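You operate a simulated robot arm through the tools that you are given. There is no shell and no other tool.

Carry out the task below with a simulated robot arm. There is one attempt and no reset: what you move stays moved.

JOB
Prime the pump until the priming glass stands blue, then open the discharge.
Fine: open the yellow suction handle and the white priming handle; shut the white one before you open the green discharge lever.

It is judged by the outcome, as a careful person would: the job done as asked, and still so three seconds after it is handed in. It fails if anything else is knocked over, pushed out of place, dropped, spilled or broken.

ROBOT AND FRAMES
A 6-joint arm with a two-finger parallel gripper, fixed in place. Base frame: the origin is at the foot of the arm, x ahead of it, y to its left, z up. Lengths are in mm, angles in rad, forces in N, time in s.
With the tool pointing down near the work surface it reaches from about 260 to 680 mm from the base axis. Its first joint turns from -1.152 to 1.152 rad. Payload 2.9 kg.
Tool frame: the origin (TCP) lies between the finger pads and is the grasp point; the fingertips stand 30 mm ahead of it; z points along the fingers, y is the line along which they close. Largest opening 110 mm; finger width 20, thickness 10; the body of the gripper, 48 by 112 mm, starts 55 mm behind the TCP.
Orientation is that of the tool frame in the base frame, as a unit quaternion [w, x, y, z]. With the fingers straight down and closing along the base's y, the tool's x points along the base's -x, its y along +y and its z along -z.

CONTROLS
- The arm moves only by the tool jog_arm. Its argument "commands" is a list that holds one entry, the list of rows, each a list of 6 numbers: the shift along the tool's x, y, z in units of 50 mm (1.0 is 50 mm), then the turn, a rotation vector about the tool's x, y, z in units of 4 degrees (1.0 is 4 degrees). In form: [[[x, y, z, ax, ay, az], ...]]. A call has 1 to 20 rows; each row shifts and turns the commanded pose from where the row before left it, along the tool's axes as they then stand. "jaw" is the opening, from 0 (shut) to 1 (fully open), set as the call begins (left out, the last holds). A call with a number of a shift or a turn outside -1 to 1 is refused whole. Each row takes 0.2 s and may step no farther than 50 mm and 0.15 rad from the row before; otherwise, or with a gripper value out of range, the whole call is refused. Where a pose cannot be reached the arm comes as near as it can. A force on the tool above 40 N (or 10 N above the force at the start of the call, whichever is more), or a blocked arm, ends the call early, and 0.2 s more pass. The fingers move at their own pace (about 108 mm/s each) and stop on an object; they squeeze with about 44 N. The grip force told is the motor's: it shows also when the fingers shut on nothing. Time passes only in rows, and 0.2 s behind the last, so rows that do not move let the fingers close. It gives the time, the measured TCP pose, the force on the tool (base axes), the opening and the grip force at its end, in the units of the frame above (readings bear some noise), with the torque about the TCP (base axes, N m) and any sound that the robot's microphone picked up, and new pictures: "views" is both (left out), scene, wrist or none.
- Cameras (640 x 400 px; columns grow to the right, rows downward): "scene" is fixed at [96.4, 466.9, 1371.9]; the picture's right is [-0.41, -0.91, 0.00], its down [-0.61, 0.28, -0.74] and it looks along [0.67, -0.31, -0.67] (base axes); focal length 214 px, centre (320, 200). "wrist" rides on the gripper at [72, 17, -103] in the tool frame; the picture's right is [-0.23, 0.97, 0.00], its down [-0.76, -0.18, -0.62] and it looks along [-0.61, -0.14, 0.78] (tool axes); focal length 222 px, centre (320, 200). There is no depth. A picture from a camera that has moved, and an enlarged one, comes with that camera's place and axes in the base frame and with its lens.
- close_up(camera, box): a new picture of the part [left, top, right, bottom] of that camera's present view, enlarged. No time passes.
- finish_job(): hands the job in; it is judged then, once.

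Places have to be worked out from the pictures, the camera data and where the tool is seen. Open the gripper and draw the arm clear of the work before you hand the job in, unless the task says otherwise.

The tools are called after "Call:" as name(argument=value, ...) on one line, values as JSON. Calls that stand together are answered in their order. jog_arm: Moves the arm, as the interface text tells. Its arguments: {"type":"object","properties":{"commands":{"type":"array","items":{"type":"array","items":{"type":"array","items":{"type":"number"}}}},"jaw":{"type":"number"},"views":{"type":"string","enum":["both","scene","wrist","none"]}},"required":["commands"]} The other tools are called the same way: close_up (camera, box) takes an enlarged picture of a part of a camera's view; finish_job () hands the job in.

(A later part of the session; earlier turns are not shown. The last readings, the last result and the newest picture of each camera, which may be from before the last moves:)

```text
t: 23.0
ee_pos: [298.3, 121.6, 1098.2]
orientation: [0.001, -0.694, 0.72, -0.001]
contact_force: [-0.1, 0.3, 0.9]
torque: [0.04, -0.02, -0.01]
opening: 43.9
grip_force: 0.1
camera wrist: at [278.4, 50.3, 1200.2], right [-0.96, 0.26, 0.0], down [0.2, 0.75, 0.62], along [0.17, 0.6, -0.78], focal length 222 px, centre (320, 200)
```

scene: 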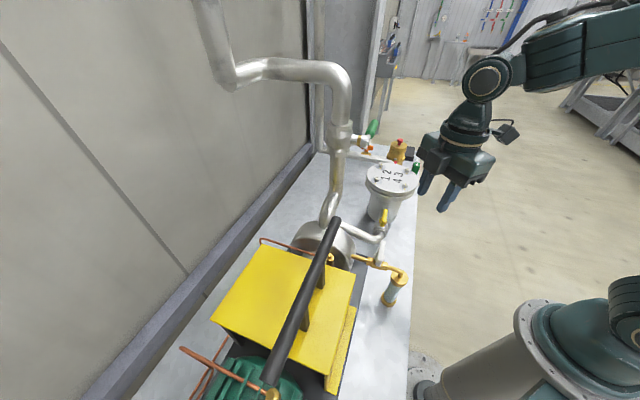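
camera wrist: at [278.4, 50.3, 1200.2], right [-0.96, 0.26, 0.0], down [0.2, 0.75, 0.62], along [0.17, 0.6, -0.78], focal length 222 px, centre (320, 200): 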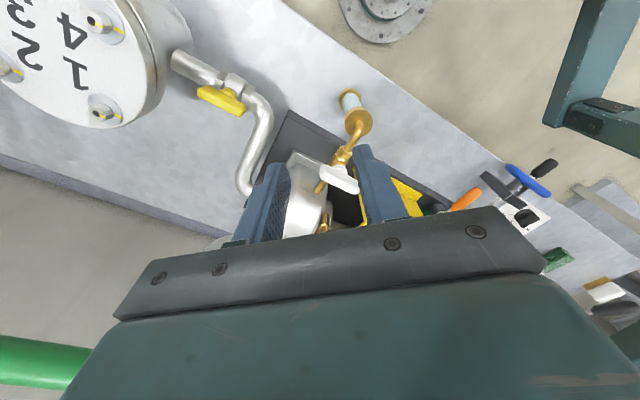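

Continuing the clockwise turn back towards yaw −45° at this clear spot.

Call:
jog_arm(commands=[[[0, 0, 0, 0, 0, 1], [0, 0, 0, 0, 0, 1], [0, 0, 0, 0, 0, 1], [0, 0, 0, 0, 0, 1], [0, 0, 0, 0, 0, 1], [0, 0, 0, 0, 0, 1], [0, 0, 0, 0, 0, 1], [0, 0, 0, 0, 0, 1], [0, 0, 0, 0, 0, 1], [0, 0, 0, 0, 0, 1], [0, 0, 0, 0, 0, 1], [0, 0, 0, 0, 0, 1], [0, 0, 0, 0, 0, 1], [0, 0, 0, 0, 0, 1], [0, 0, 0, 0, 0, 1], [0, 0, 0, 0, 0, 1], [0, 0, 0, 0, 0, 1], [0, 0, 0, 0, 0, 1], [0, 0, 0, 0, 0, 1], [0, 0, 0, 0, 0, 1]]], views="wrist")

Call:
jog_arm(commands=[[[0, 0, 0, 0, 0, 1], [0, 0, 0, 0, 0, 1], [0, 0, 0, 0, 0, 1], [0, 0, 0, 0, 0, 1], [0, 0, 0, 0, 0, 1], [0, 0, 0, 0, 0, 1], [0, 0, 0, 0, 0, 1], [0, 0, 0, 0, 0, 1], [0, 0, 0, 0, 0, 1], [0, 0, 0, 0, 0, 1], [0, 0, 0, 0, 0, 1], [0, 0, 0, 0, 0, 1], [0, 0, 0, 0, 0, 1], [0, 0, 0, 0, 0, 0.2]]], views="both")

```text
t: 27.2
ee_pos: [297.6, 122.2, 1098.2]
orientation: [0.002, -0.069, 0.998, 0.0]
contact_force: [-0.1, -0.1, -0.6]
torque: [0.0, 0.03, -0.04]
opening: 44.0
grip_force: 0.1
camera wrist: at [223.6, 129.0, 1200.0], right [0.09, 1.0, 0.0], down [0.78, -0.07, 0.63], along [0.62, -0.06, -0.78], focal length 222 px, centre (320, 200)
```

wrist: 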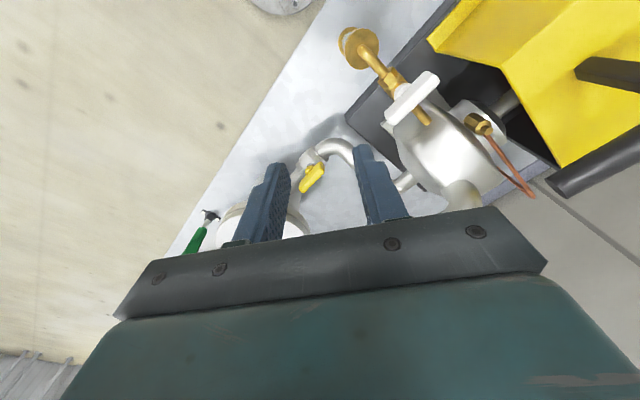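

```text
t: 30.2
ee_pos: [298.3, 122.2, 1098.2]
orientation: [0.001, 0.383, 0.924, 0.001]
contact_force: [0.7, -1.2, -0.7]
torque: [-0.02, -0.03, -0.01]
opening: 44.0
grip_force: 0.0
camera wrist: at [259.0, 185.4, 1200.4], right [0.85, 0.53, 0.0], down [0.41, -0.66, 0.62], along [0.33, -0.53, -0.78], focal length 222 px, centre (320, 200)
```

scene: 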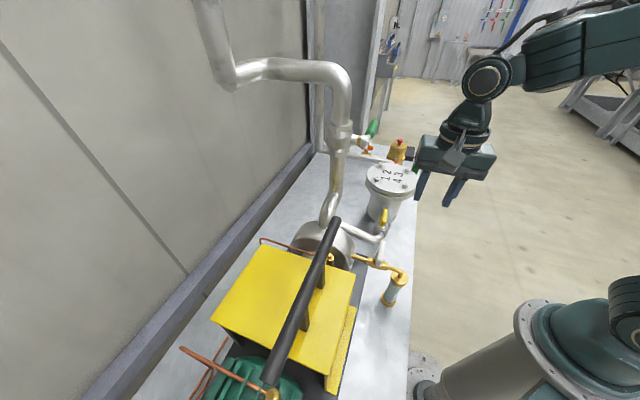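
wrist: 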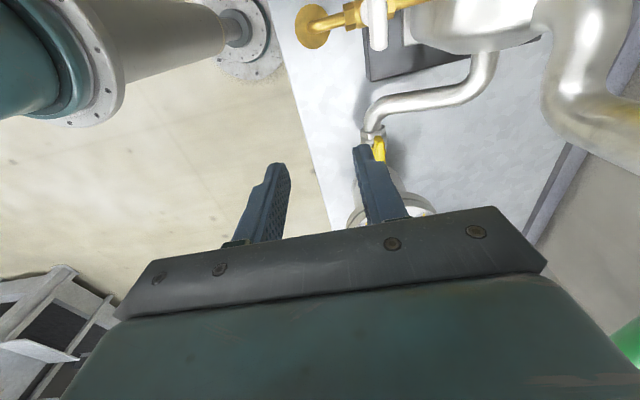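

The tool is at yaw −45° now. I move over the white handle, estimated at (296, 221.5, 944), hovering at z≈1020, keeping about 90 mm from the black bar's end.

Call:
jog_arm(commands=[[[0.24, 0.228, 0.26, 0, 0, 0], [0.24, 0.228, 0.26, 0, 0, 0], [0.24, 0.228, 0.26, 0, 0, 0], [0.24, 0.228, 0.26, 0, 0, 0], [0.24, 0.228, 0.26, 0, 0, 0], [0.24, 0.228, 0.26, 0, 0, 0]]], views="both")

Call:
close_up(camera="wrist", box=[220, 60, 420, 220])

Call:
close_up(camera="scene", box=[300, 150, 460, 310])

```text
t: 31.6
ee_pos: [296.3, 220.5, 1021.0]
orientation: [0.001, 0.381, 0.925, 0.0]
contact_force: [0.2, 0.2, -0.6]
torque: [0.01, 0.03, -0.05]
opening: 44.1
grip_force: 0.2
camera wrist: at [257.2, 284.5, 1122.5], right [0.85, 0.53, 0.0], down [0.41, -0.66, 0.62], along [0.33, -0.53, -0.78], focal length 222 px, centre (320, 200)
```

scene: 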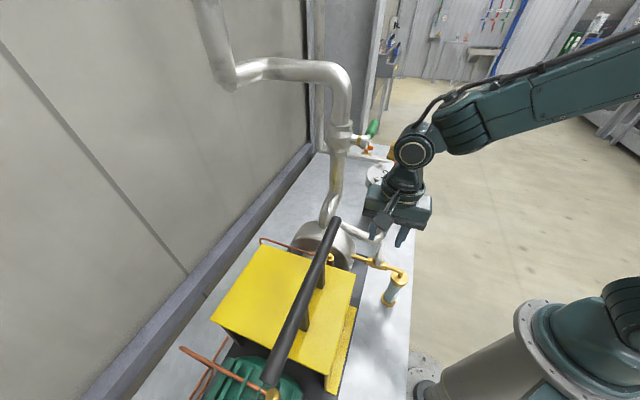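
wrist: 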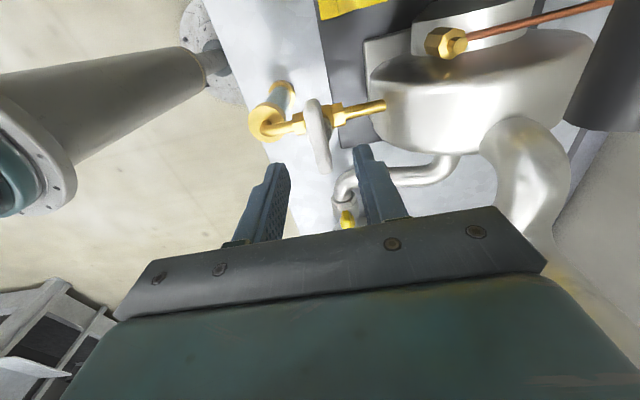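

```text
2.50 times, centred on (320, 140) of wrist
camera zoom: at [257.2, 284.5, 1122.5], right [0.85, 0.53, 0.0], down [0.41, -0.66, 0.62], along [0.33, -0.53, -0.78], focal length 555 px, centre (320, 350)
```

zoom: 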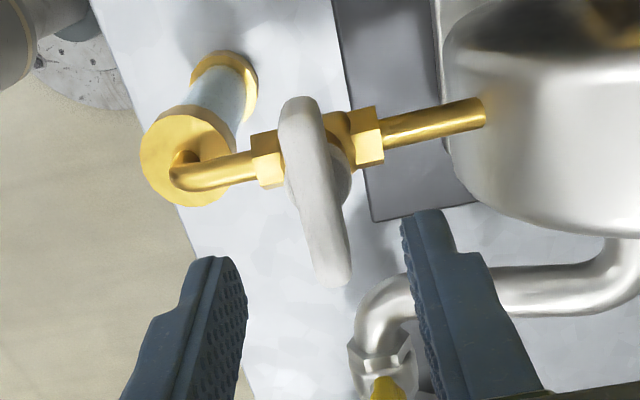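

```text
2.50 times, centred on (380, 230) of scene
camera zoom: at [96.4, 466.9, 1371.8], right [-0.41, -0.91, 0.0], down [-0.61, 0.28, -0.74], along [0.67, -0.31, -0.67], focal length 536 px, centre (170, 125)
```

zoom: 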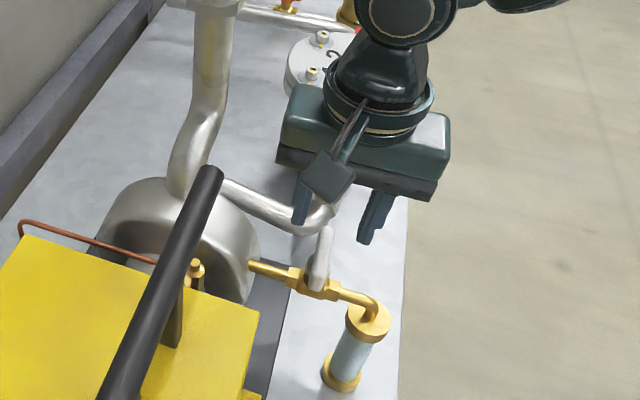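

The white handle sits right on the tool axis. I descend 51 mm so the fingertips reach about the middle of the handle, then close.

Call:
jog_arm(commands=[[[0, 0, 0.17, 0, 0, 0], [0, 0, 0.17, 0, 0, 0], [0, 0, 0.17, 0, 0, 0], [0, 0, 0.17, 0, 0, 0], [0, 0, 0.17, 0, 0, 0], [0, 0, 0.17, 0, 0, 0]]], views="wrist")

Call:
close_up(camera="wrist", box=[220, 80, 420, 230])

Call:
close_up(camera="scene", box=[330, 180, 450, 310])

```text
t: 33.0
ee_pos: [297.2, 221.4, 969.9]
orientation: [0.001, 0.381, 0.925, 0.001]
contact_force: [-0.4, -0.2, 0.3]
torque: [0.01, 0.04, 0.0]
opening: 44.0
grip_force: 0.1
camera wrist: at [257.1, 285.1, 1071.5], right [0.85, 0.53, 0.0], down [0.41, -0.66, 0.62], along [0.33, -0.53, -0.78], focal length 222 px, centre (320, 200)
```

wrist: 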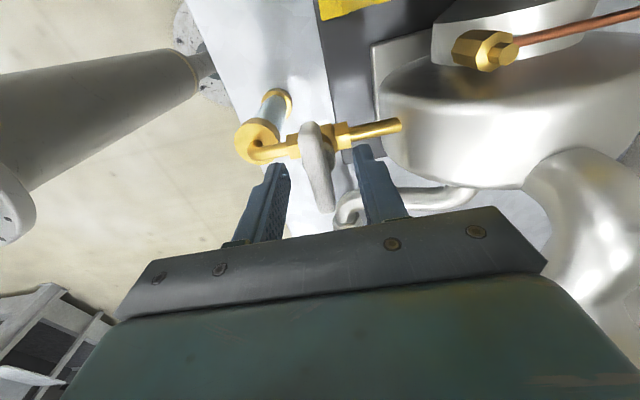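

```text
2.67 times, centred on (320, 155) of wrist
camera zoom: at [257.1, 285.1, 1071.5], right [0.85, 0.53, 0.0], down [0.41, -0.66, 0.62], along [0.33, -0.53, -0.78], focal length 592 px, centre (320, 320)
```

zoom: 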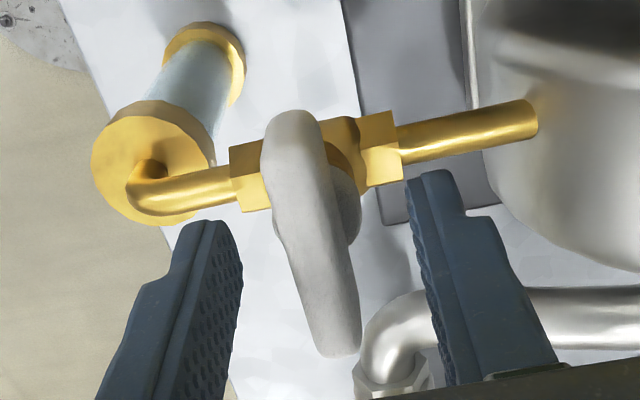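

```text
3.08 times, centred on (390, 245) of scene
camera zoom: at [96.4, 466.9, 1371.9], right [-0.41, -0.91, 0.0], down [-0.61, 0.28, -0.74], along [0.67, -0.31, -0.67], focal length 660 px, centre (105, 62)
```

zoom: 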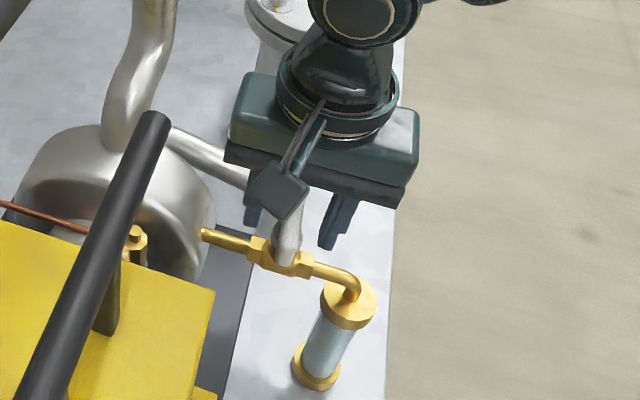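

The fingers straddle the white handle. Compared with the yellow grip they are a little deep, so I raise 4 mm and close.

Call:
jog_arm(commands=[[[0, 0, -0.08, 0, 0, 0], [0, 0, 0, 0, 0, 0]]], views="none")

Call:
jog_arm(commands=[[[0, 0, 0, 0, 0, 0], [0, 0, 0, 0, 0, 0], [0, 0, 0, 0, 0, 0]]], jaw=0, views="wrist")

```text
t: 33.6
ee_pos: [296.5, 222.2, 974.4]
orientation: [0.002, 0.381, 0.924, 0.001]
contact_force: [0.8, -0.1, 0.0]
torque: [0.0, 0.03, -0.02]
opening: 44.1
grip_force: 0.0
```

```text
t: 34.4
ee_pos: [295.1, 220.3, 974.2]
orientation: [0.0, 0.381, 0.925, 0.0]
contact_force: [-8.9, -8.1, 5.6]
torque: [-0.31, 0.09, -0.05]
opening: 13.0
grip_force: 44.9
camera wrist: at [256.3, 284.7, 1075.7], right [0.85, 0.53, 0.0], down [0.41, -0.66, 0.62], along [0.33, -0.53, -0.78], focal length 222 px, centre (320, 200)
```

wrist: 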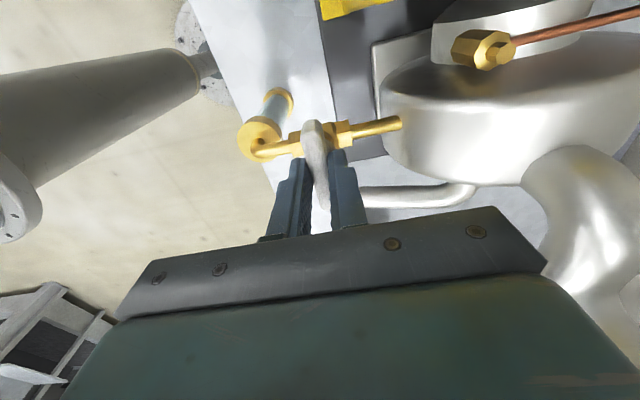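

Gripped (13.0 mm). A slight side force says the handle centre is ~1 mm toward the base; I shift that much and test a small counter-clockwise turn.

Call:
jog_arm(commands=[[[0, -0.02, 0, 0, 0, 0], [0, 0, 0, 0, 0, -0.5], [0, 0, 0, 0, 0, -0.5], [0, 0, 0, 0, 0, -0.5]]], views="wrist")

```text
t: 35.4
ee_pos: [295.3, 219.8, 973.7]
orientation: [0.002, 0.333, 0.943, 0.001]
contact_force: [-7.8, -13.4, 27.1]
torque: [0.01, 0.92, -0.01]
opening: 12.8
grip_force: 45.1
camera wrist: at [249.3, 279.7, 1075.7], right [0.79, 0.62, 0.0], down [0.48, -0.62, 0.62], along [0.39, -0.49, -0.78], focal length 222 px, centre (320, 200)
```

wrist: 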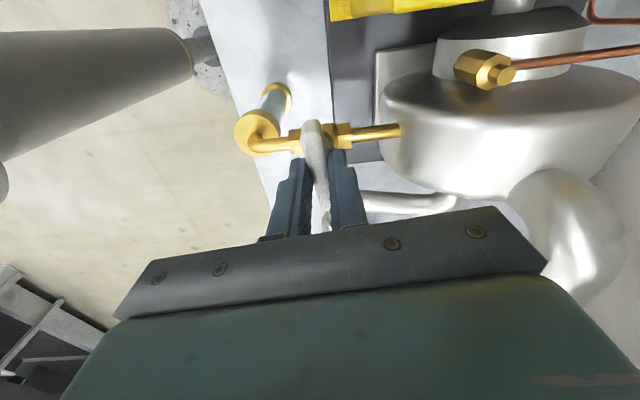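

It turns freely this way, but there is 27 N upward and some side load again. I release, raise 3 mm and shift ~1.5 mm toward the load direction, then regrip.

Call:
jog_arm(commands=[[[0, 0, 0, 0, 0, 0], [0, 0, 0, 0, 0, 0], [0, -0.03, -0.06, 0, 0, 0], [0, 0, 0, 0, 0, 0]]], jaw=0.25, views="wrist")

Call:
close_up(camera="wrist", box=[220, 80, 420, 230])

```text
t: 36.4
ee_pos: [294.8, 220.2, 976.7]
orientation: [0.001, 0.332, 0.943, 0.001]
contact_force: [-0.8, -0.7, 0.9]
torque: [0.03, 0.03, -0.04]
opening: 27.6
grip_force: 0.1
camera wrist: at [248.7, 279.0, 1077.8], right [0.79, 0.62, 0.0], down [0.48, -0.62, 0.62], along [0.39, -0.49, -0.78], focal length 222 px, centre (320, 200)
```

wrist: 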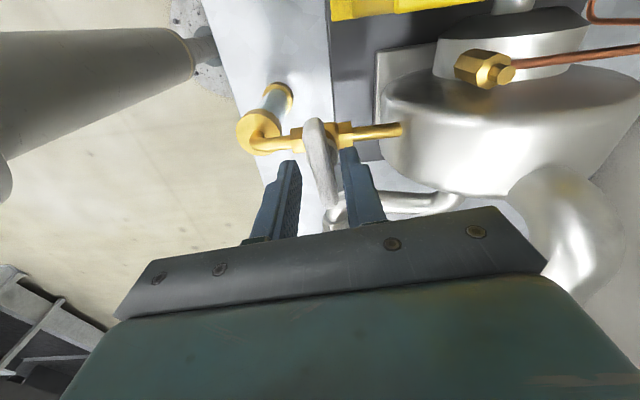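

```text
2.67 times, centred on (320, 155) of wrist
camera zoom: at [248.7, 279.0, 1077.8], right [0.79, 0.62, 0.0], down [0.48, -0.62, 0.62], along [0.39, -0.49, -0.78], focal length 592 px, centre (320, 320)
```

zoom: 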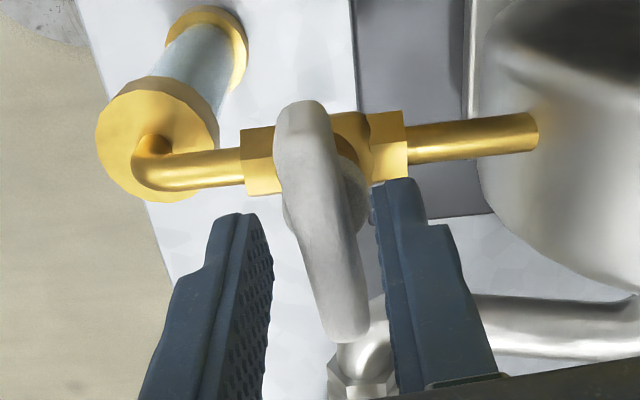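

Everything is free and the handle kept its angle. I regrip and check the load before turning on.

Call:
jog_arm(commands=[[[0, 0, 0, 0, 0, 0], [0, 0, 0, 0, 0, 0]]], jaw=0, views="none")

Call:
jog_arm(commands=[[[0, 0, 0, 0, 0, -0.75], [0, 0, 0, 0, 0, -0.75], [0, 0, 0, 0, 0, -0.75], [0, 0, 0, 0, 0, -0.75]]], views="wrist")

```text
t: 37.0
ee_pos: [294.4, 221.1, 976.2]
orientation: [0.002, 0.332, 0.943, 0.002]
contact_force: [5.7, 6.9, -4.4]
torque: [0.1, 0.09, 0.03]
opening: 12.8
grip_force: 44.8
```

```text
t: 38.0
ee_pos: [295.0, 221.0, 975.8]
orientation: [0.001, 0.232, 0.973, 0.001]
contact_force: [13.1, 12.9, -22.3]
torque: [0.47, 0.27, 0.01]
opening: 12.8
grip_force: 45.7
camera wrist: at [237.9, 268.5, 1077.9], right [0.64, 0.77, 0.0], down [0.6, -0.5, 0.62], along [0.48, -0.4, -0.78], focal length 222 px, centre (320, 200)
```

wrist: 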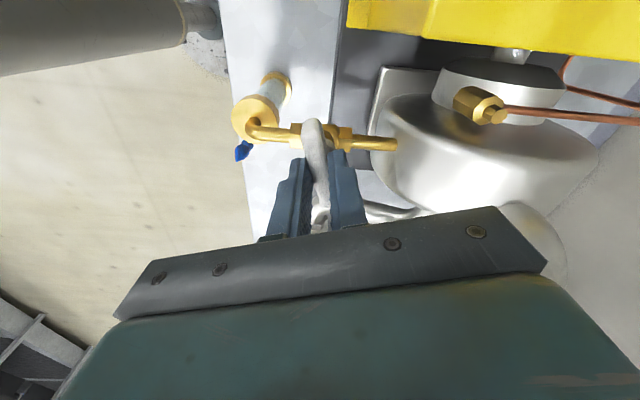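

Turning freely. A small blue thing has appeared beside the sight glass in the wrist view, so I look at it before continuing.

Call:
close_up(camera="wrist", box=[200, 60, 300, 180])

Call:
close_up(camera="scene", box=[340, 230, 440, 320])

```text
3.33 times, centred on (250, 120) of wrist
camera zoom: at [237.9, 268.5, 1077.9], right [0.64, 0.77, 0.0], down [0.6, -0.5, 0.62], along [0.48, -0.4, -0.78], focal length 740 px, centre (553, 467)
```

zoom: 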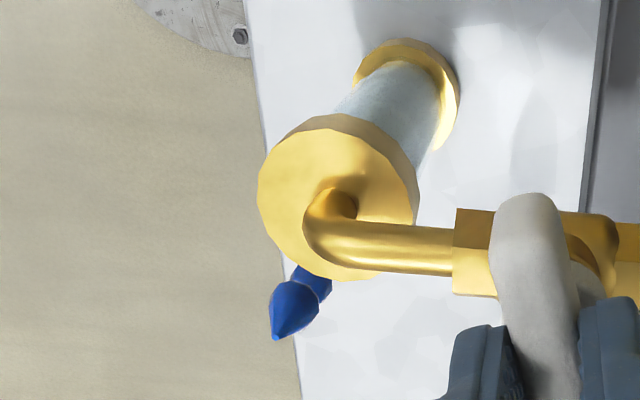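

```text
4.44 times, centred on (390, 275) of scene
camera zoom: at [96.9, 467.4, 1371.6], right [-0.41, -0.91, 0.0], down [-0.61, 0.28, -0.74], along [0.67, -0.31, -0.67], focal length 953 px, centre (9, -133)
```

zoom: 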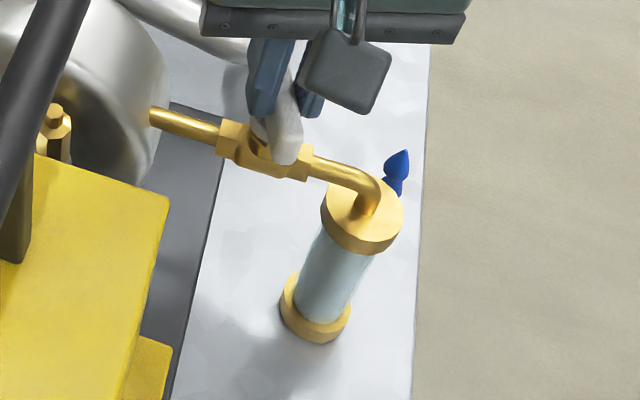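

A blue teardrop-like shape now stands beside the glass's top cap; it was not there before. I wait two rows without moving to see whether it changes with time.

Call:
jog_arm(commands=[[[0, 0, 0, 0, 0, 0]]], views="none")

Call:
close_up(camera="wrist", box=[200, 60, 300, 180])

Call:
close_up(camera="scene", box=[340, 230, 440, 320])

```text
t: 38.4
ee_pos: [294.9, 219.7, 975.1]
orientation: [0.0, 0.232, 0.973, 0.001]
contact_force: [14.1, 13.9, -29.4]
torque: [0.47, 0.29, 0.05]
opening: 12.8
grip_force: 44.9
```

```text
3.33 times, centred on (250, 120) of wrist
camera zoom: at [237.9, 268.5, 1077.9], right [0.64, 0.77, 0.0], down [0.6, -0.5, 0.62], along [0.48, -0.4, -0.78], focal length 740 px, centre (553, 467)
```

zoom: 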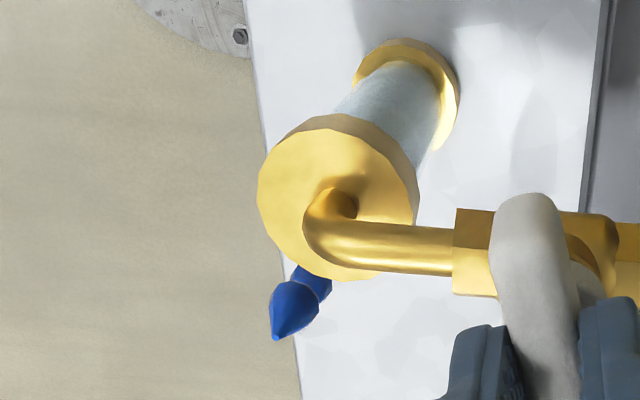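

```text
4.44 times, centred on (390, 275) of scene
camera zoom: at [97.0, 467.5, 1371.6], right [-0.41, -0.91, 0.0], down [-0.61, 0.28, -0.74], along [0.67, -0.31, -0.67], focal length 953 px, centre (9, -133)
```

zoom: 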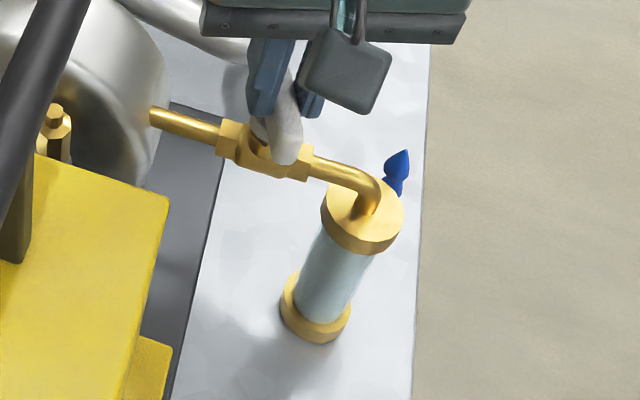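

The shape is static. I enlarge it strongly from both cameras to identify it.

Call:
close_up(camera="scene", box=[380, 255, 415, 285])

Call:
close_up(camera="wrist", box=[225, 115, 275, 165])

Call:
close_up(camera="scene", box=[320, 170, 480, 400])

```text
13.33 times, centred on (398, 270) of scene
camera zoom: at [97.0, 467.5, 1371.6], right [-0.41, -0.91, 0.0], down [-0.61, 0.28, -0.74], along [0.67, -0.31, -0.67], focal length 2860 px, centre (-713, -733)
```

zoom: 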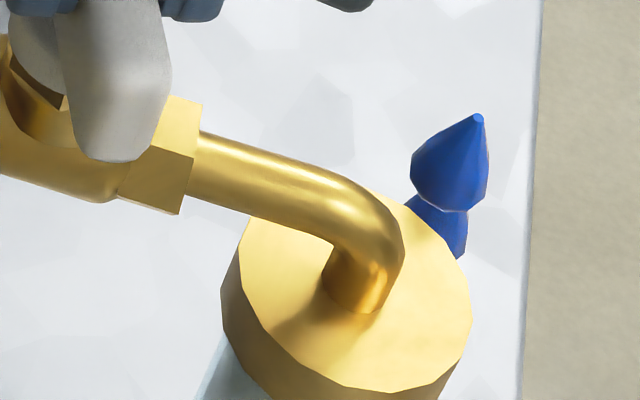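

```text
8.00 times, centred on (250, 140) of wrist
camera zoom: at [237.9, 268.5, 1077.9], right [0.64, 0.77, 0.0], down [0.6, -0.5, 0.62], along [0.48, -0.4, -0.78], focal length 1777 px, centre (880, 680)
```

zoom: 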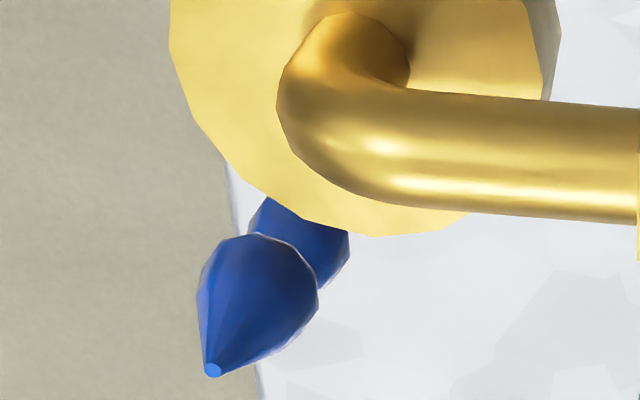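

```text
1.74 times, centred on (400, 285) of scene
camera zoom: at [97.0, 467.5, 1371.6], right [-0.41, -0.91, 0.0], down [-0.61, 0.28, -0.74], along [0.67, -0.31, -0.67], focal length 373 px, centre (181, 52)
```

zoom: 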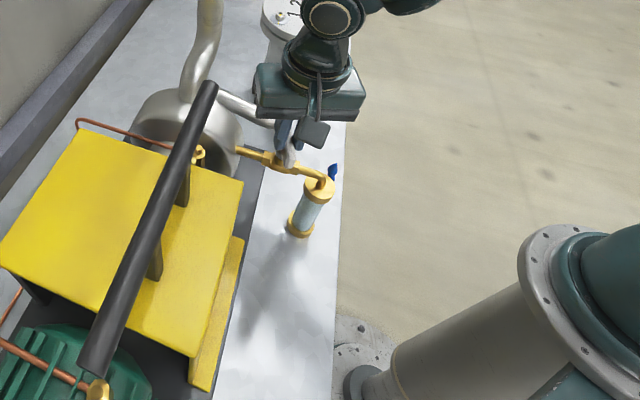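

It looks like water showing at the glass's vent side now that the white valve has cracked open; it is not moving. The handle is under some pull (29 N down), so I ease the tool by a millimetre and turn on a further 16°, watching the glass.

Call:
jog_arm(commands=[[[-0.005, 0.016, 0.03, 0, 0, 0], [0, 0, 0, 0, 0, -1], [0, 0, 0, 0, 0, -1], [0, 0, 0, 0, 0, -1], [0, 0, 0, 0, 0, -1]]], views="both")

Call:
close_up(camera="scene", box=[340, 230, 440, 320])

Call:
close_up(camera="wrist", box=[200, 60, 360, 220])

```text
t: 39.6
ee_pos: [294.4, 218.0, 977.1]
orientation: [0.002, 0.094, 0.996, 0.0]
contact_force: [0.3, -0.8, 19.1]
torque: [0.1, 1.24, -0.02]
opening: 12.8
grip_force: 45.1
camera wrist: at [226.6, 250.4, 1077.8], right [0.41, 0.91, 0.0], down [0.71, -0.32, 0.63], along [0.57, -0.25, -0.78], focal length 222 px, centre (320, 200)
```

scene: 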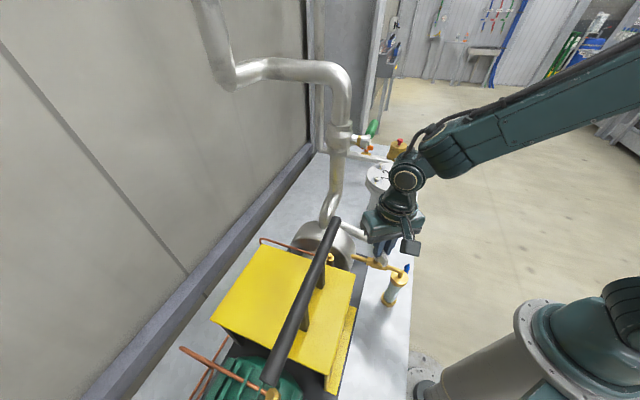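
wrist: 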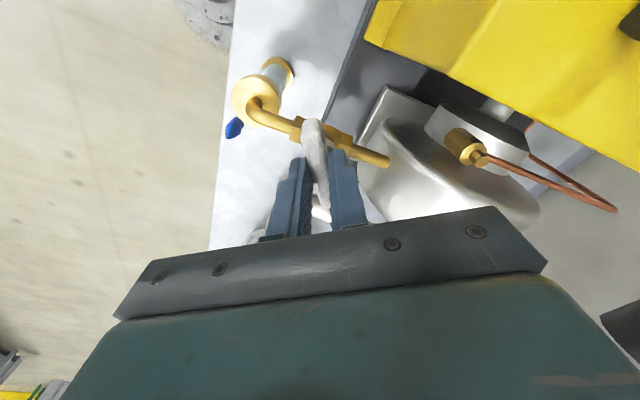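

```text
4.44 times, centred on (390, 275) of scene
camera zoom: at [96.2, 466.8, 1371.9], right [-0.41, -0.91, 0.0], down [-0.61, 0.28, -0.74], along [0.67, -0.31, -0.67], focal length 953 px, centre (9, -133)
```

zoom: 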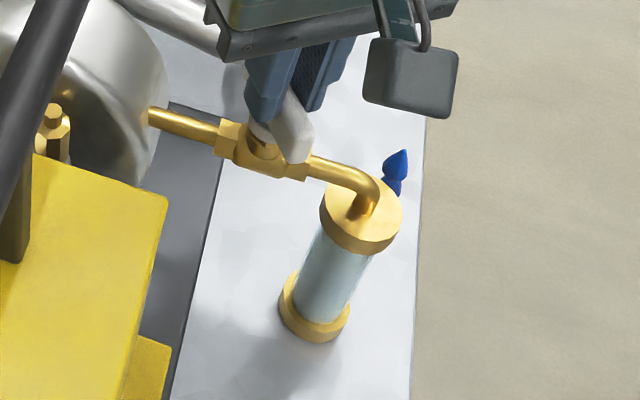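

```text
2.50 times, centred on (280, 140) of wrist
camera zoom: at [226.6, 250.4, 1077.8], right [0.41, 0.91, 0.0], down [0.71, -0.32, 0.63], along [0.57, -0.25, -0.78], focal length 555 px, centre (420, 350)
```

zoom: 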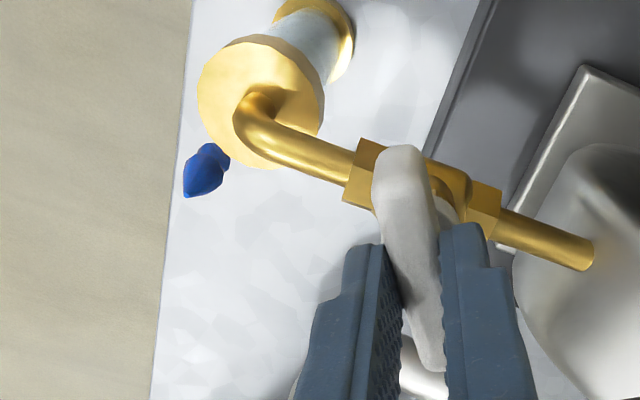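

The handle is about 34° open, the side load is gone, and the glass is still pale. I continue turning counter-clockwise.

Call:
jog_arm(commands=[[[0, 0, 0, 0, 0, -1], [0, 0, 0, 0, 0, -1], [0, 0, 0, 0, 0, -1], [0, 0, 0, 0, 0, -1], [0, 0, 0, 0, 0, -1], [0, 0, 0, 0, 0, -1]]], views="both")

Call:
close_up(camera="scene", box=[340, 230, 440, 320])

Call:
close_up(camera="wrist", box=[200, 60, 360, 220])

```text
t: 40.6
ee_pos: [295.2, 219.0, 976.1]
orientation: [0.002, -0.036, 0.999, -0.001]
contact_force: [-3.6, -3.3, 4.6]
torque: [-0.01, -0.5, -0.01]
opening: 13.0
grip_force: 45.0
stopped in row 4: the force on the tool passed its limit at 40 N (the readings are from after the stop); the commanded pose is now the measured one
camera wrist: at [221.3, 231.6, 1077.7], right [0.16, 0.99, 0.0], down [0.77, -0.12, 0.63], along [0.62, -0.1, -0.78], focal length 222 px, centre (320, 200)
```

scene: 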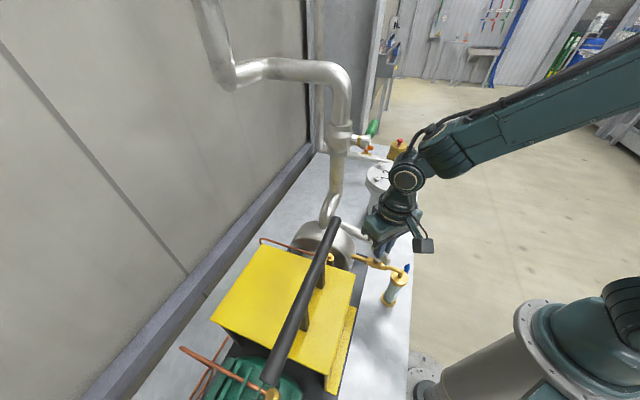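
wrist: 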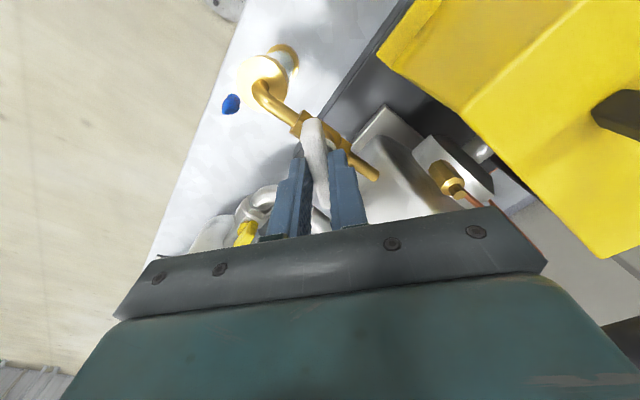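

```text
4.44 times, centred on (390, 275) of scene
camera zoom: at [96.2, 466.8, 1371.9], right [-0.41, -0.91, 0.0], down [-0.61, 0.28, -0.74], along [0.67, -0.31, -0.67], focal length 953 px, centre (9, -133)
```

zoom: 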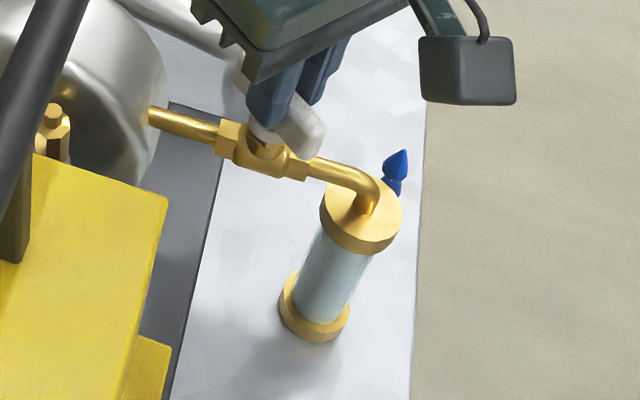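

```text
2.50 times, centred on (280, 140) of wrist
camera zoom: at [221.3, 231.6, 1077.7], right [0.16, 0.99, 0.0], down [0.77, -0.12, 0.63], along [0.62, -0.1, -0.78], focal length 555 px, centre (420, 350)
```

zoom: 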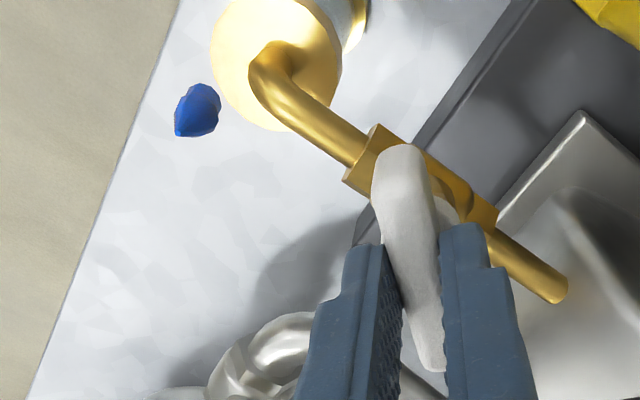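

The call stopped on the 40 N guard at yaw +4° (about halfway); the load then relaxed. I open the jaws by a couple of millimetres so the fingers turn the handle loosely without side load, and go on.

Call:
jog_arm(commands=[[[0, 0, 0, 0, 0, 0], [0, 0, 0, 0, 0, 0], [0, 0, 0, 0, 0, -1], [0, 0, 0, 0, 0, -1], [0, 0, 0, 0, 0, -1], [0, 0, 0, 0, 0, -1]]], jaw=0.145, views="wrist")

Call:
close_up(camera="wrist", box=[200, 60, 360, 220])

Call:
close_up(camera="scene", box=[340, 230, 440, 320])

```text
t: 42.0
ee_pos: [295.7, 218.8, 976.2]
orientation: [0.0, -0.175, 0.985, -0.001]
contact_force: [-0.2, -4.0, 0.2]
torque: [-0.1, 0.07, -0.03]
opening: 18.1
grip_force: 1.9
camera wrist: at [220.9, 211.1, 1077.8], right [-0.12, 0.99, 0.0], down [0.77, 0.1, 0.63], along [0.62, 0.07, -0.78], focal length 222 px, centre (320, 200)
```

wrist: 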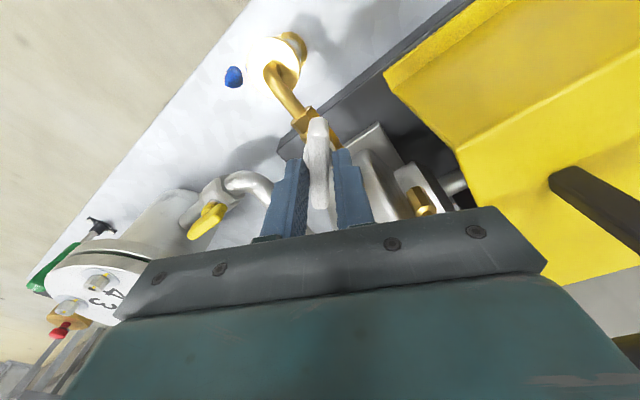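

```text
2.50 times, centred on (280, 140) of wrist
camera zoom: at [220.9, 211.1, 1077.8], right [-0.12, 0.99, 0.0], down [0.77, 0.1, 0.63], along [0.62, 0.07, -0.78], focal length 555 px, centre (420, 350)
```

zoom: 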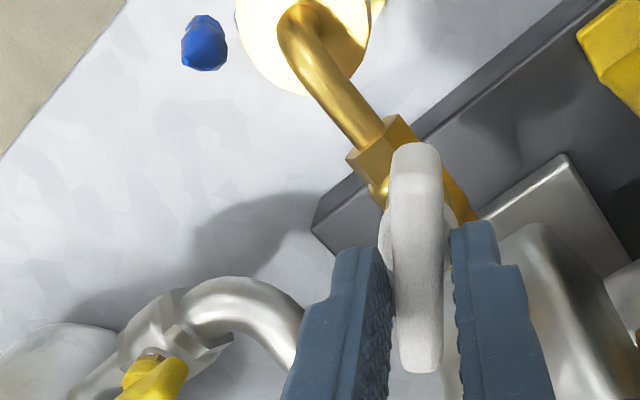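

```text
4.44 times, centred on (390, 275) of scene
camera zoom: at [96.3, 466.8, 1371.9], right [-0.41, -0.91, 0.0], down [-0.61, 0.28, -0.74], along [0.67, -0.31, -0.67], focal length 953 px, centre (9, -133)
```

zoom: 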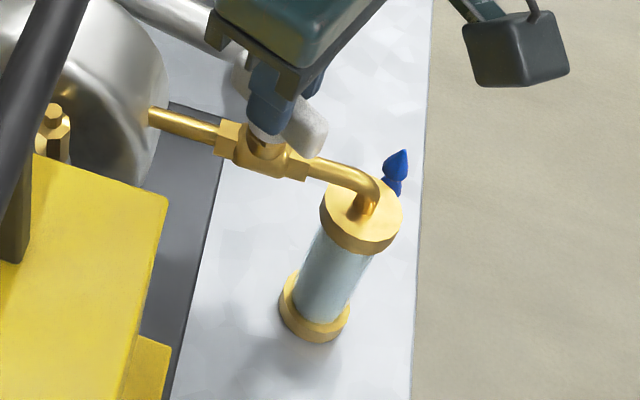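

Loose turning works with negligible load. I continue to yaw ~46°, then grip to finish.

Call:
jog_arm(commands=[[[0, 0, 0, 0, 0, -1], [0, 0, 0, 0, 0, -1], [0, 0, 0, 0, 0, -1], [0, 0, 0, 0, 0, -1], [0, 0, 0, 0, 0, -1]]], views="wrist")

Call:
close_up(camera="wrist", box=[200, 60, 400, 220])

Call:
close_up(camera="scene", box=[340, 230, 440, 320])

```text
t: 43.2
ee_pos: [296.0, 219.5, 976.9]
orientation: [0.002, -0.344, 0.939, -0.001]
contact_force: [2.7, -4.5, 2.1]
torque: [-0.06, -0.03, -0.03]
opening: 18.2
grip_force: 2.5
camera wrist: at [229.3, 185.9, 1077.4], right [-0.45, 0.89, 0.0], down [0.69, 0.36, 0.63], along [0.56, 0.28, -0.78], focal length 222 px, centre (320, 200)
```

wrist: 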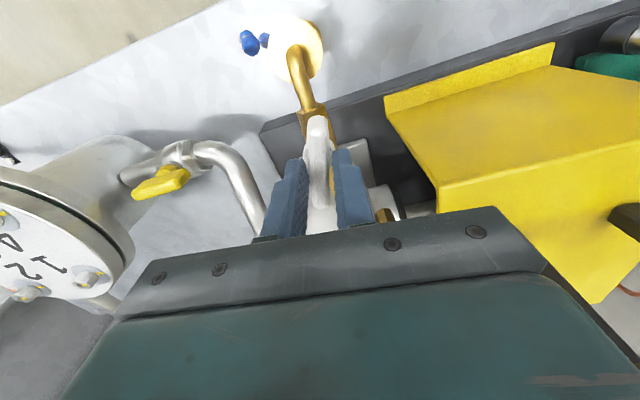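

```text
2.50 times, centred on (300, 140) of wrist
camera zoom: at [229.3, 185.9, 1077.4], right [-0.45, 0.89, 0.0], down [0.69, 0.36, 0.63], along [0.56, 0.28, -0.78], focal length 555 px, centre (370, 350)
```

zoom: 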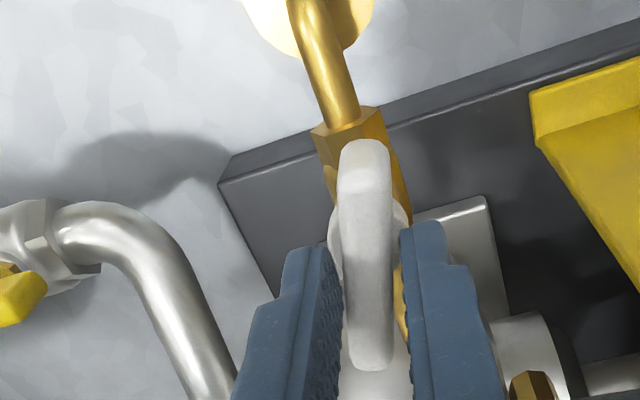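

```text
4.44 times, centred on (390, 275) of scene
camera zoom: at [96.4, 466.8, 1371.9], right [-0.41, -0.91, 0.0], down [-0.61, 0.28, -0.74], along [0.67, -0.31, -0.67], focal length 953 px, centre (9, -133)
```

zoom: 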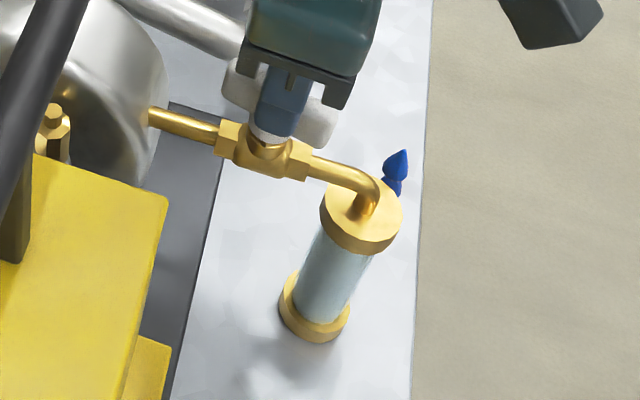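

Now near 40°. Let me look at the blue shape from this new angle.

Call:
close_up(camera="wrist", box=[220, 0, 340, 80])

```text
5.00 times, centred on (280, 40) of wrist
camera zoom: at [229.3, 185.9, 1077.4], right [-0.45, 0.89, 0.0], down [0.69, 0.36, 0.63], along [0.56, 0.28, -0.78], focal length 1111 px, centre (520, 1000)
```

zoom: 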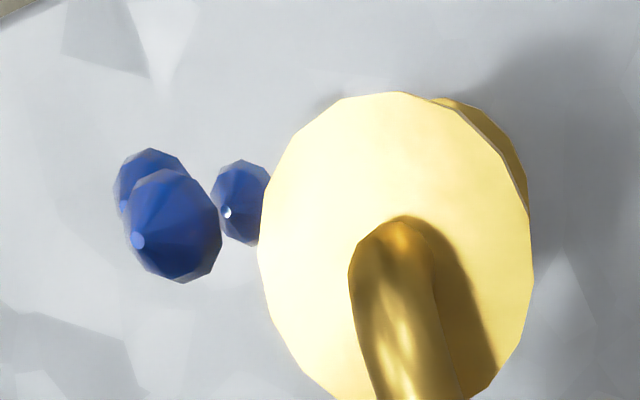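

They are water drops beside the glass while the priming line is passing water, a sign that priming has begun. I grip now and turn the last few degrees to the stop.

Call:
jog_arm(commands=[[[0, 0, 0, 0, 0, 0], [0, 0, 0, 0, 0, 0], [0, 0, 0, 0, 0, -0.6], [0, 0, 0, 0, 0, -0.6]]], jaw=0, views="wrist")

Call:
close_up(camera="scene", box=[340, 230, 440, 320])

```text
t: 44.2
ee_pos: [296.1, 219.5, 975.4]
orientation: [0.003, -0.382, 0.924, -0.001]
contact_force: [16.0, -13.8, -7.4]
torque: [0.69, -0.92, -0.02]
opening: 13.1
grip_force: 44.3
camera wrist: at [232.7, 180.4, 1077.3], right [-0.52, 0.85, 0.0], down [0.66, 0.41, 0.63], along [0.54, 0.33, -0.78], focal length 222 px, centre (320, 200)
```

wrist: 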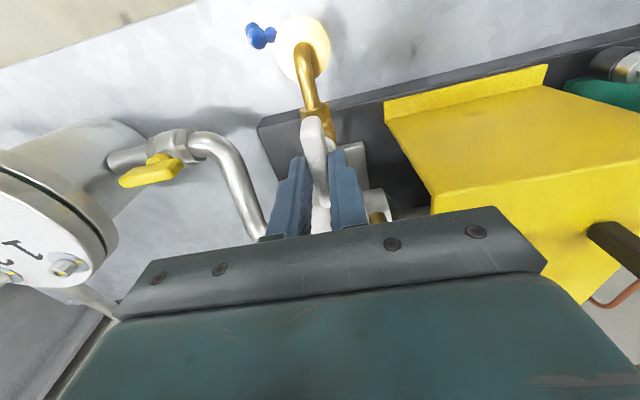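

```text
4.44 times, centred on (390, 275) of scene
camera zoom: at [96.8, 466.6, 1371.9], right [-0.41, -0.91, 0.0], down [-0.61, 0.28, -0.74], along [0.67, -0.31, -0.67], focal length 953 px, centre (9, -133)
```

zoom: 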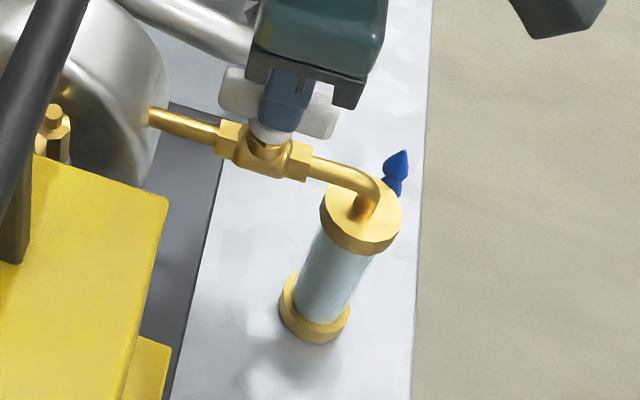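

At 44.9° the handle is nearly in line with its pipe; I nudge the last bit to feel for the stop.

Call:
jog_arm(commands=[[[0, 0, 0, 0, 0, -0.3], [0, 0, 0, 0, 0, 0]]], views="none")

Call:
close_up(camera="scene", box=[340, 230, 440, 320])

```text
t: 44.8
ee_pos: [295.6, 218.9, 977.0]
orientation: [0.002, -0.39, 0.921, -0.002]
contact_force: [16.0, -10.3, -8.1]
torque: [0.46, -0.49, -0.99]
opening: 12.8
grip_force: 45.5
```

```text
4.44 times, centred on (390, 275) of scene
camera zoom: at [96.9, 466.7, 1371.9], right [-0.41, -0.91, 0.0], down [-0.61, 0.28, -0.74], along [0.67, -0.31, -0.67], focal length 953 px, centre (9, -133)
```

zoom: 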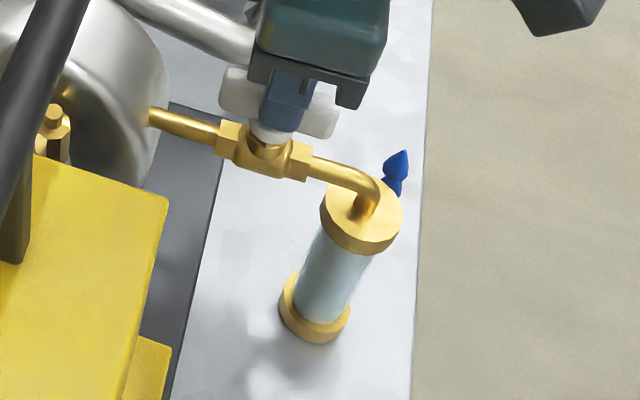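

The 1 Nm reaction marks the open stop: white is fully open. I slacken the jaws around the handle, stay put, and watch the glass.

Call:
jog_arm(commands=[[[0, 0, 0, 0, 0, 0], [0, 0, 0, 0, 0, 0], [0, 0, 0, 0, 0, 0], [0, 0, 0, 0, 0, 0]]], jaw=0.25, views="none")

Call:
close_up(camera="scene", box=[340, 230, 440, 320])

Call:
close_up(camera="wrist", box=[220, 0, 400, 220])

```text
t: 45.8
ee_pos: [295.4, 218.8, 976.4]
orientation: [0.002, -0.393, 0.92, -0.001]
contact_force: [0.2, 0.1, 0.5]
torque: [0.02, -0.01, 0.01]
opening: 27.7
grip_force: 0.0
```

```text
4.44 times, centred on (390, 275) of scene
camera zoom: at [96.3, 466.9, 1371.9], right [-0.41, -0.91, 0.0], down [-0.61, 0.28, -0.74], along [0.67, -0.31, -0.67], focal length 953 px, centre (9, -133)
```

zoom: 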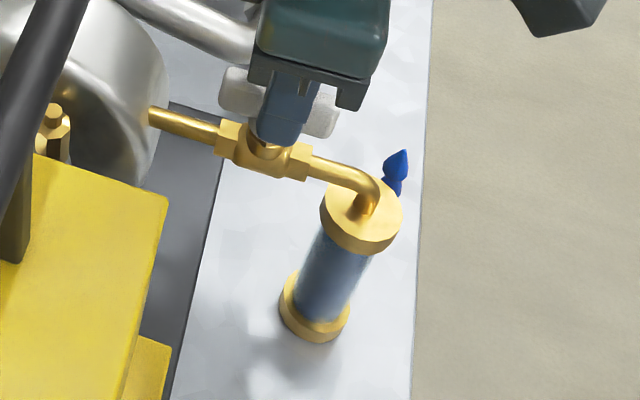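

```text
1.82 times, centred on (310, 110) of wrist
camera zoom: at [232.7, 179.7, 1077.6], right [-0.54, 0.84, 0.0], down [0.65, 0.43, 0.62], along [0.53, 0.34, -0.78], focal length 404 px, centre (338, 364)
```

zoom: 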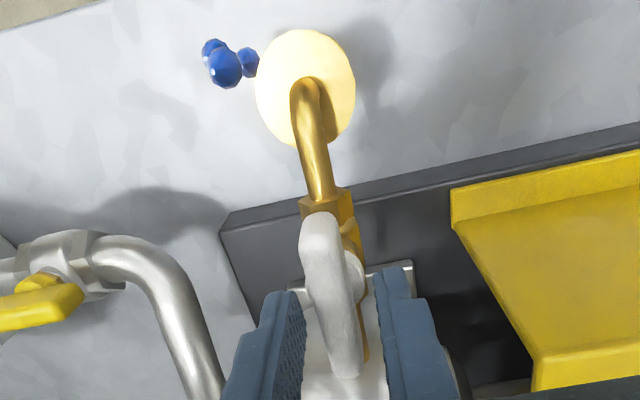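

The glass is starting to turn blue. I wait another second.

Call:
jog_arm(commands=[[[0, 0, 0, 0, 0, 0], [0, 0, 0, 0, 0, 0], [0, 0, 0, 0, 0, 0]]], views="none")

Call:
close_up(camera="scene", box=[340, 230, 440, 320])

```text
t: 46.6
ee_pos: [294.6, 218.4, 976.1]
orientation: [0.001, -0.391, 0.92, -0.002]
contact_force: [-0.3, 0.7, 0.0]
torque: [0.02, 0.02, -0.01]
opening: 27.7
grip_force: 0.0
```

```text
4.44 times, centred on (390, 275) of scene
camera zoom: at [96.4, 466.9, 1371.9], right [-0.41, -0.91, 0.0], down [-0.61, 0.28, -0.74], along [0.67, -0.31, -0.67], focal length 953 px, centre (9, -133)
```

zoom: 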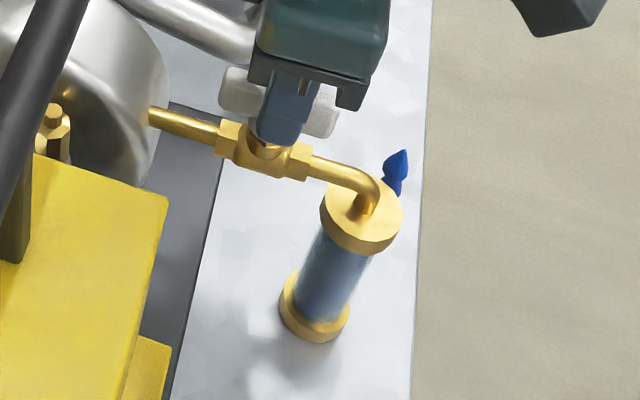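

It is a bit darker. I wait another second and enlarge the glass itself.

Call:
jog_arm(commands=[[[0, 0, 0, 0, 0, 0], [0, 0, 0, 0, 0, 0], [0, 0, 0, 0, 0, 0], [0, 0, 0, 0, 0, 0]]], views="none")

Call:
close_up(camera="scene", box=[370, 265, 420, 310])

```text
t: 47.6
ee_pos: [295.7, 219.8, 977.0]
orientation: [0.001, -0.392, 0.92, -0.001]
contact_force: [0.1, -0.1, -0.3]
torque: [-0.03, 0.0, 0.0]
opening: 27.3
grip_force: 0.1
```

```text
8.89 times, centred on (395, 288) of scene
camera zoom: at [96.3, 466.9, 1371.9], right [-0.41, -0.91, 0.0], down [-0.61, 0.28, -0.74], along [0.67, -0.31, -0.67], focal length 1906 px, centre (-347, -578)
```

zoom: 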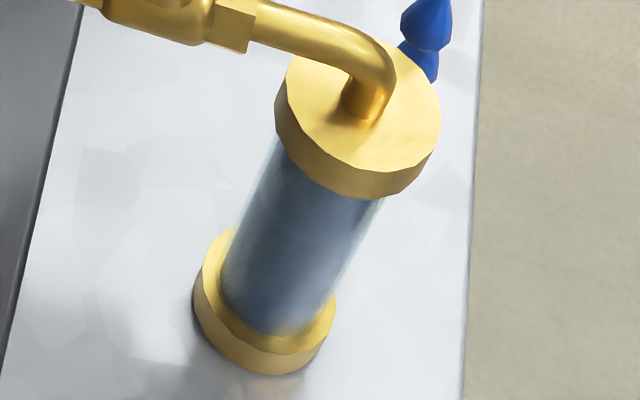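

The column inside the glass is blue from the bottom ring up to the cap. I take one more short look to see whether it has settled.

Call:
jog_arm(commands=[[[0, 0, 0, 0, 0, 0], [0, 0, 0, 0, 0, 0]]], views="none")

Call:
close_up(camera="scene", box=[370, 265, 420, 310])

Call:
close_up(camera="wrist", box=[250, 80, 400, 220])

```text
t: 48.2
ee_pos: [294.7, 219.7, 975.7]
orientation: [0.001, -0.391, 0.92, -0.001]
contact_force: [-0.3, 0.5, -0.8]
torque: [0.02, 0.0, -0.01]
opening: 27.5
grip_force: 0.2
```

```text
8.89 times, centred on (395, 288) of scene
camera zoom: at [96.4, 466.9, 1371.9], right [-0.41, -0.91, 0.0], down [-0.61, 0.28, -0.74], along [0.67, -0.31, -0.67], focal length 1906 px, centre (-347, -578)
```

zoom: 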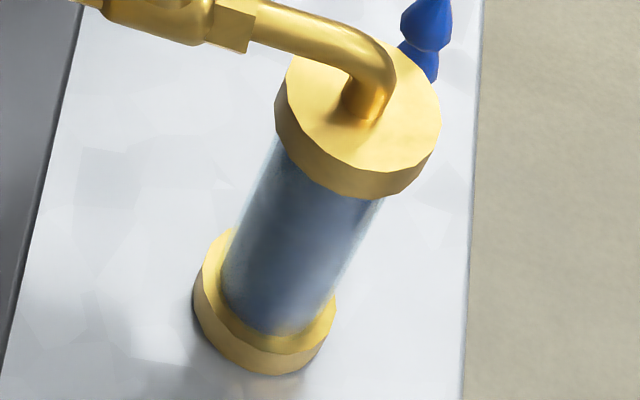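

```text
2.86 times, centred on (325, 150) of wrist
camera zoom: at [232.7, 179.7, 1077.6], right [-0.54, 0.84, 0.0], down [0.65, 0.43, 0.62], along [0.53, 0.34, -0.78], focal length 635 px, centre (306, 343)
```

zoom: 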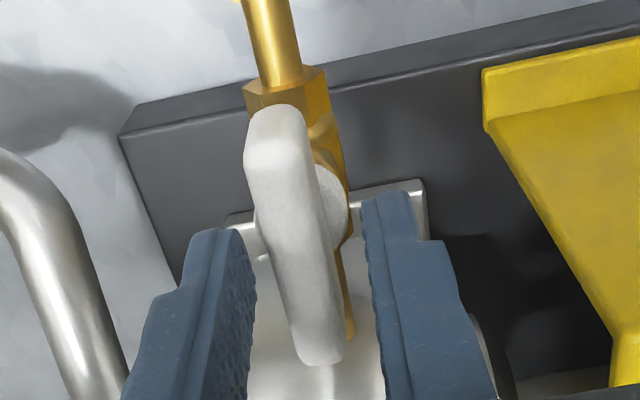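

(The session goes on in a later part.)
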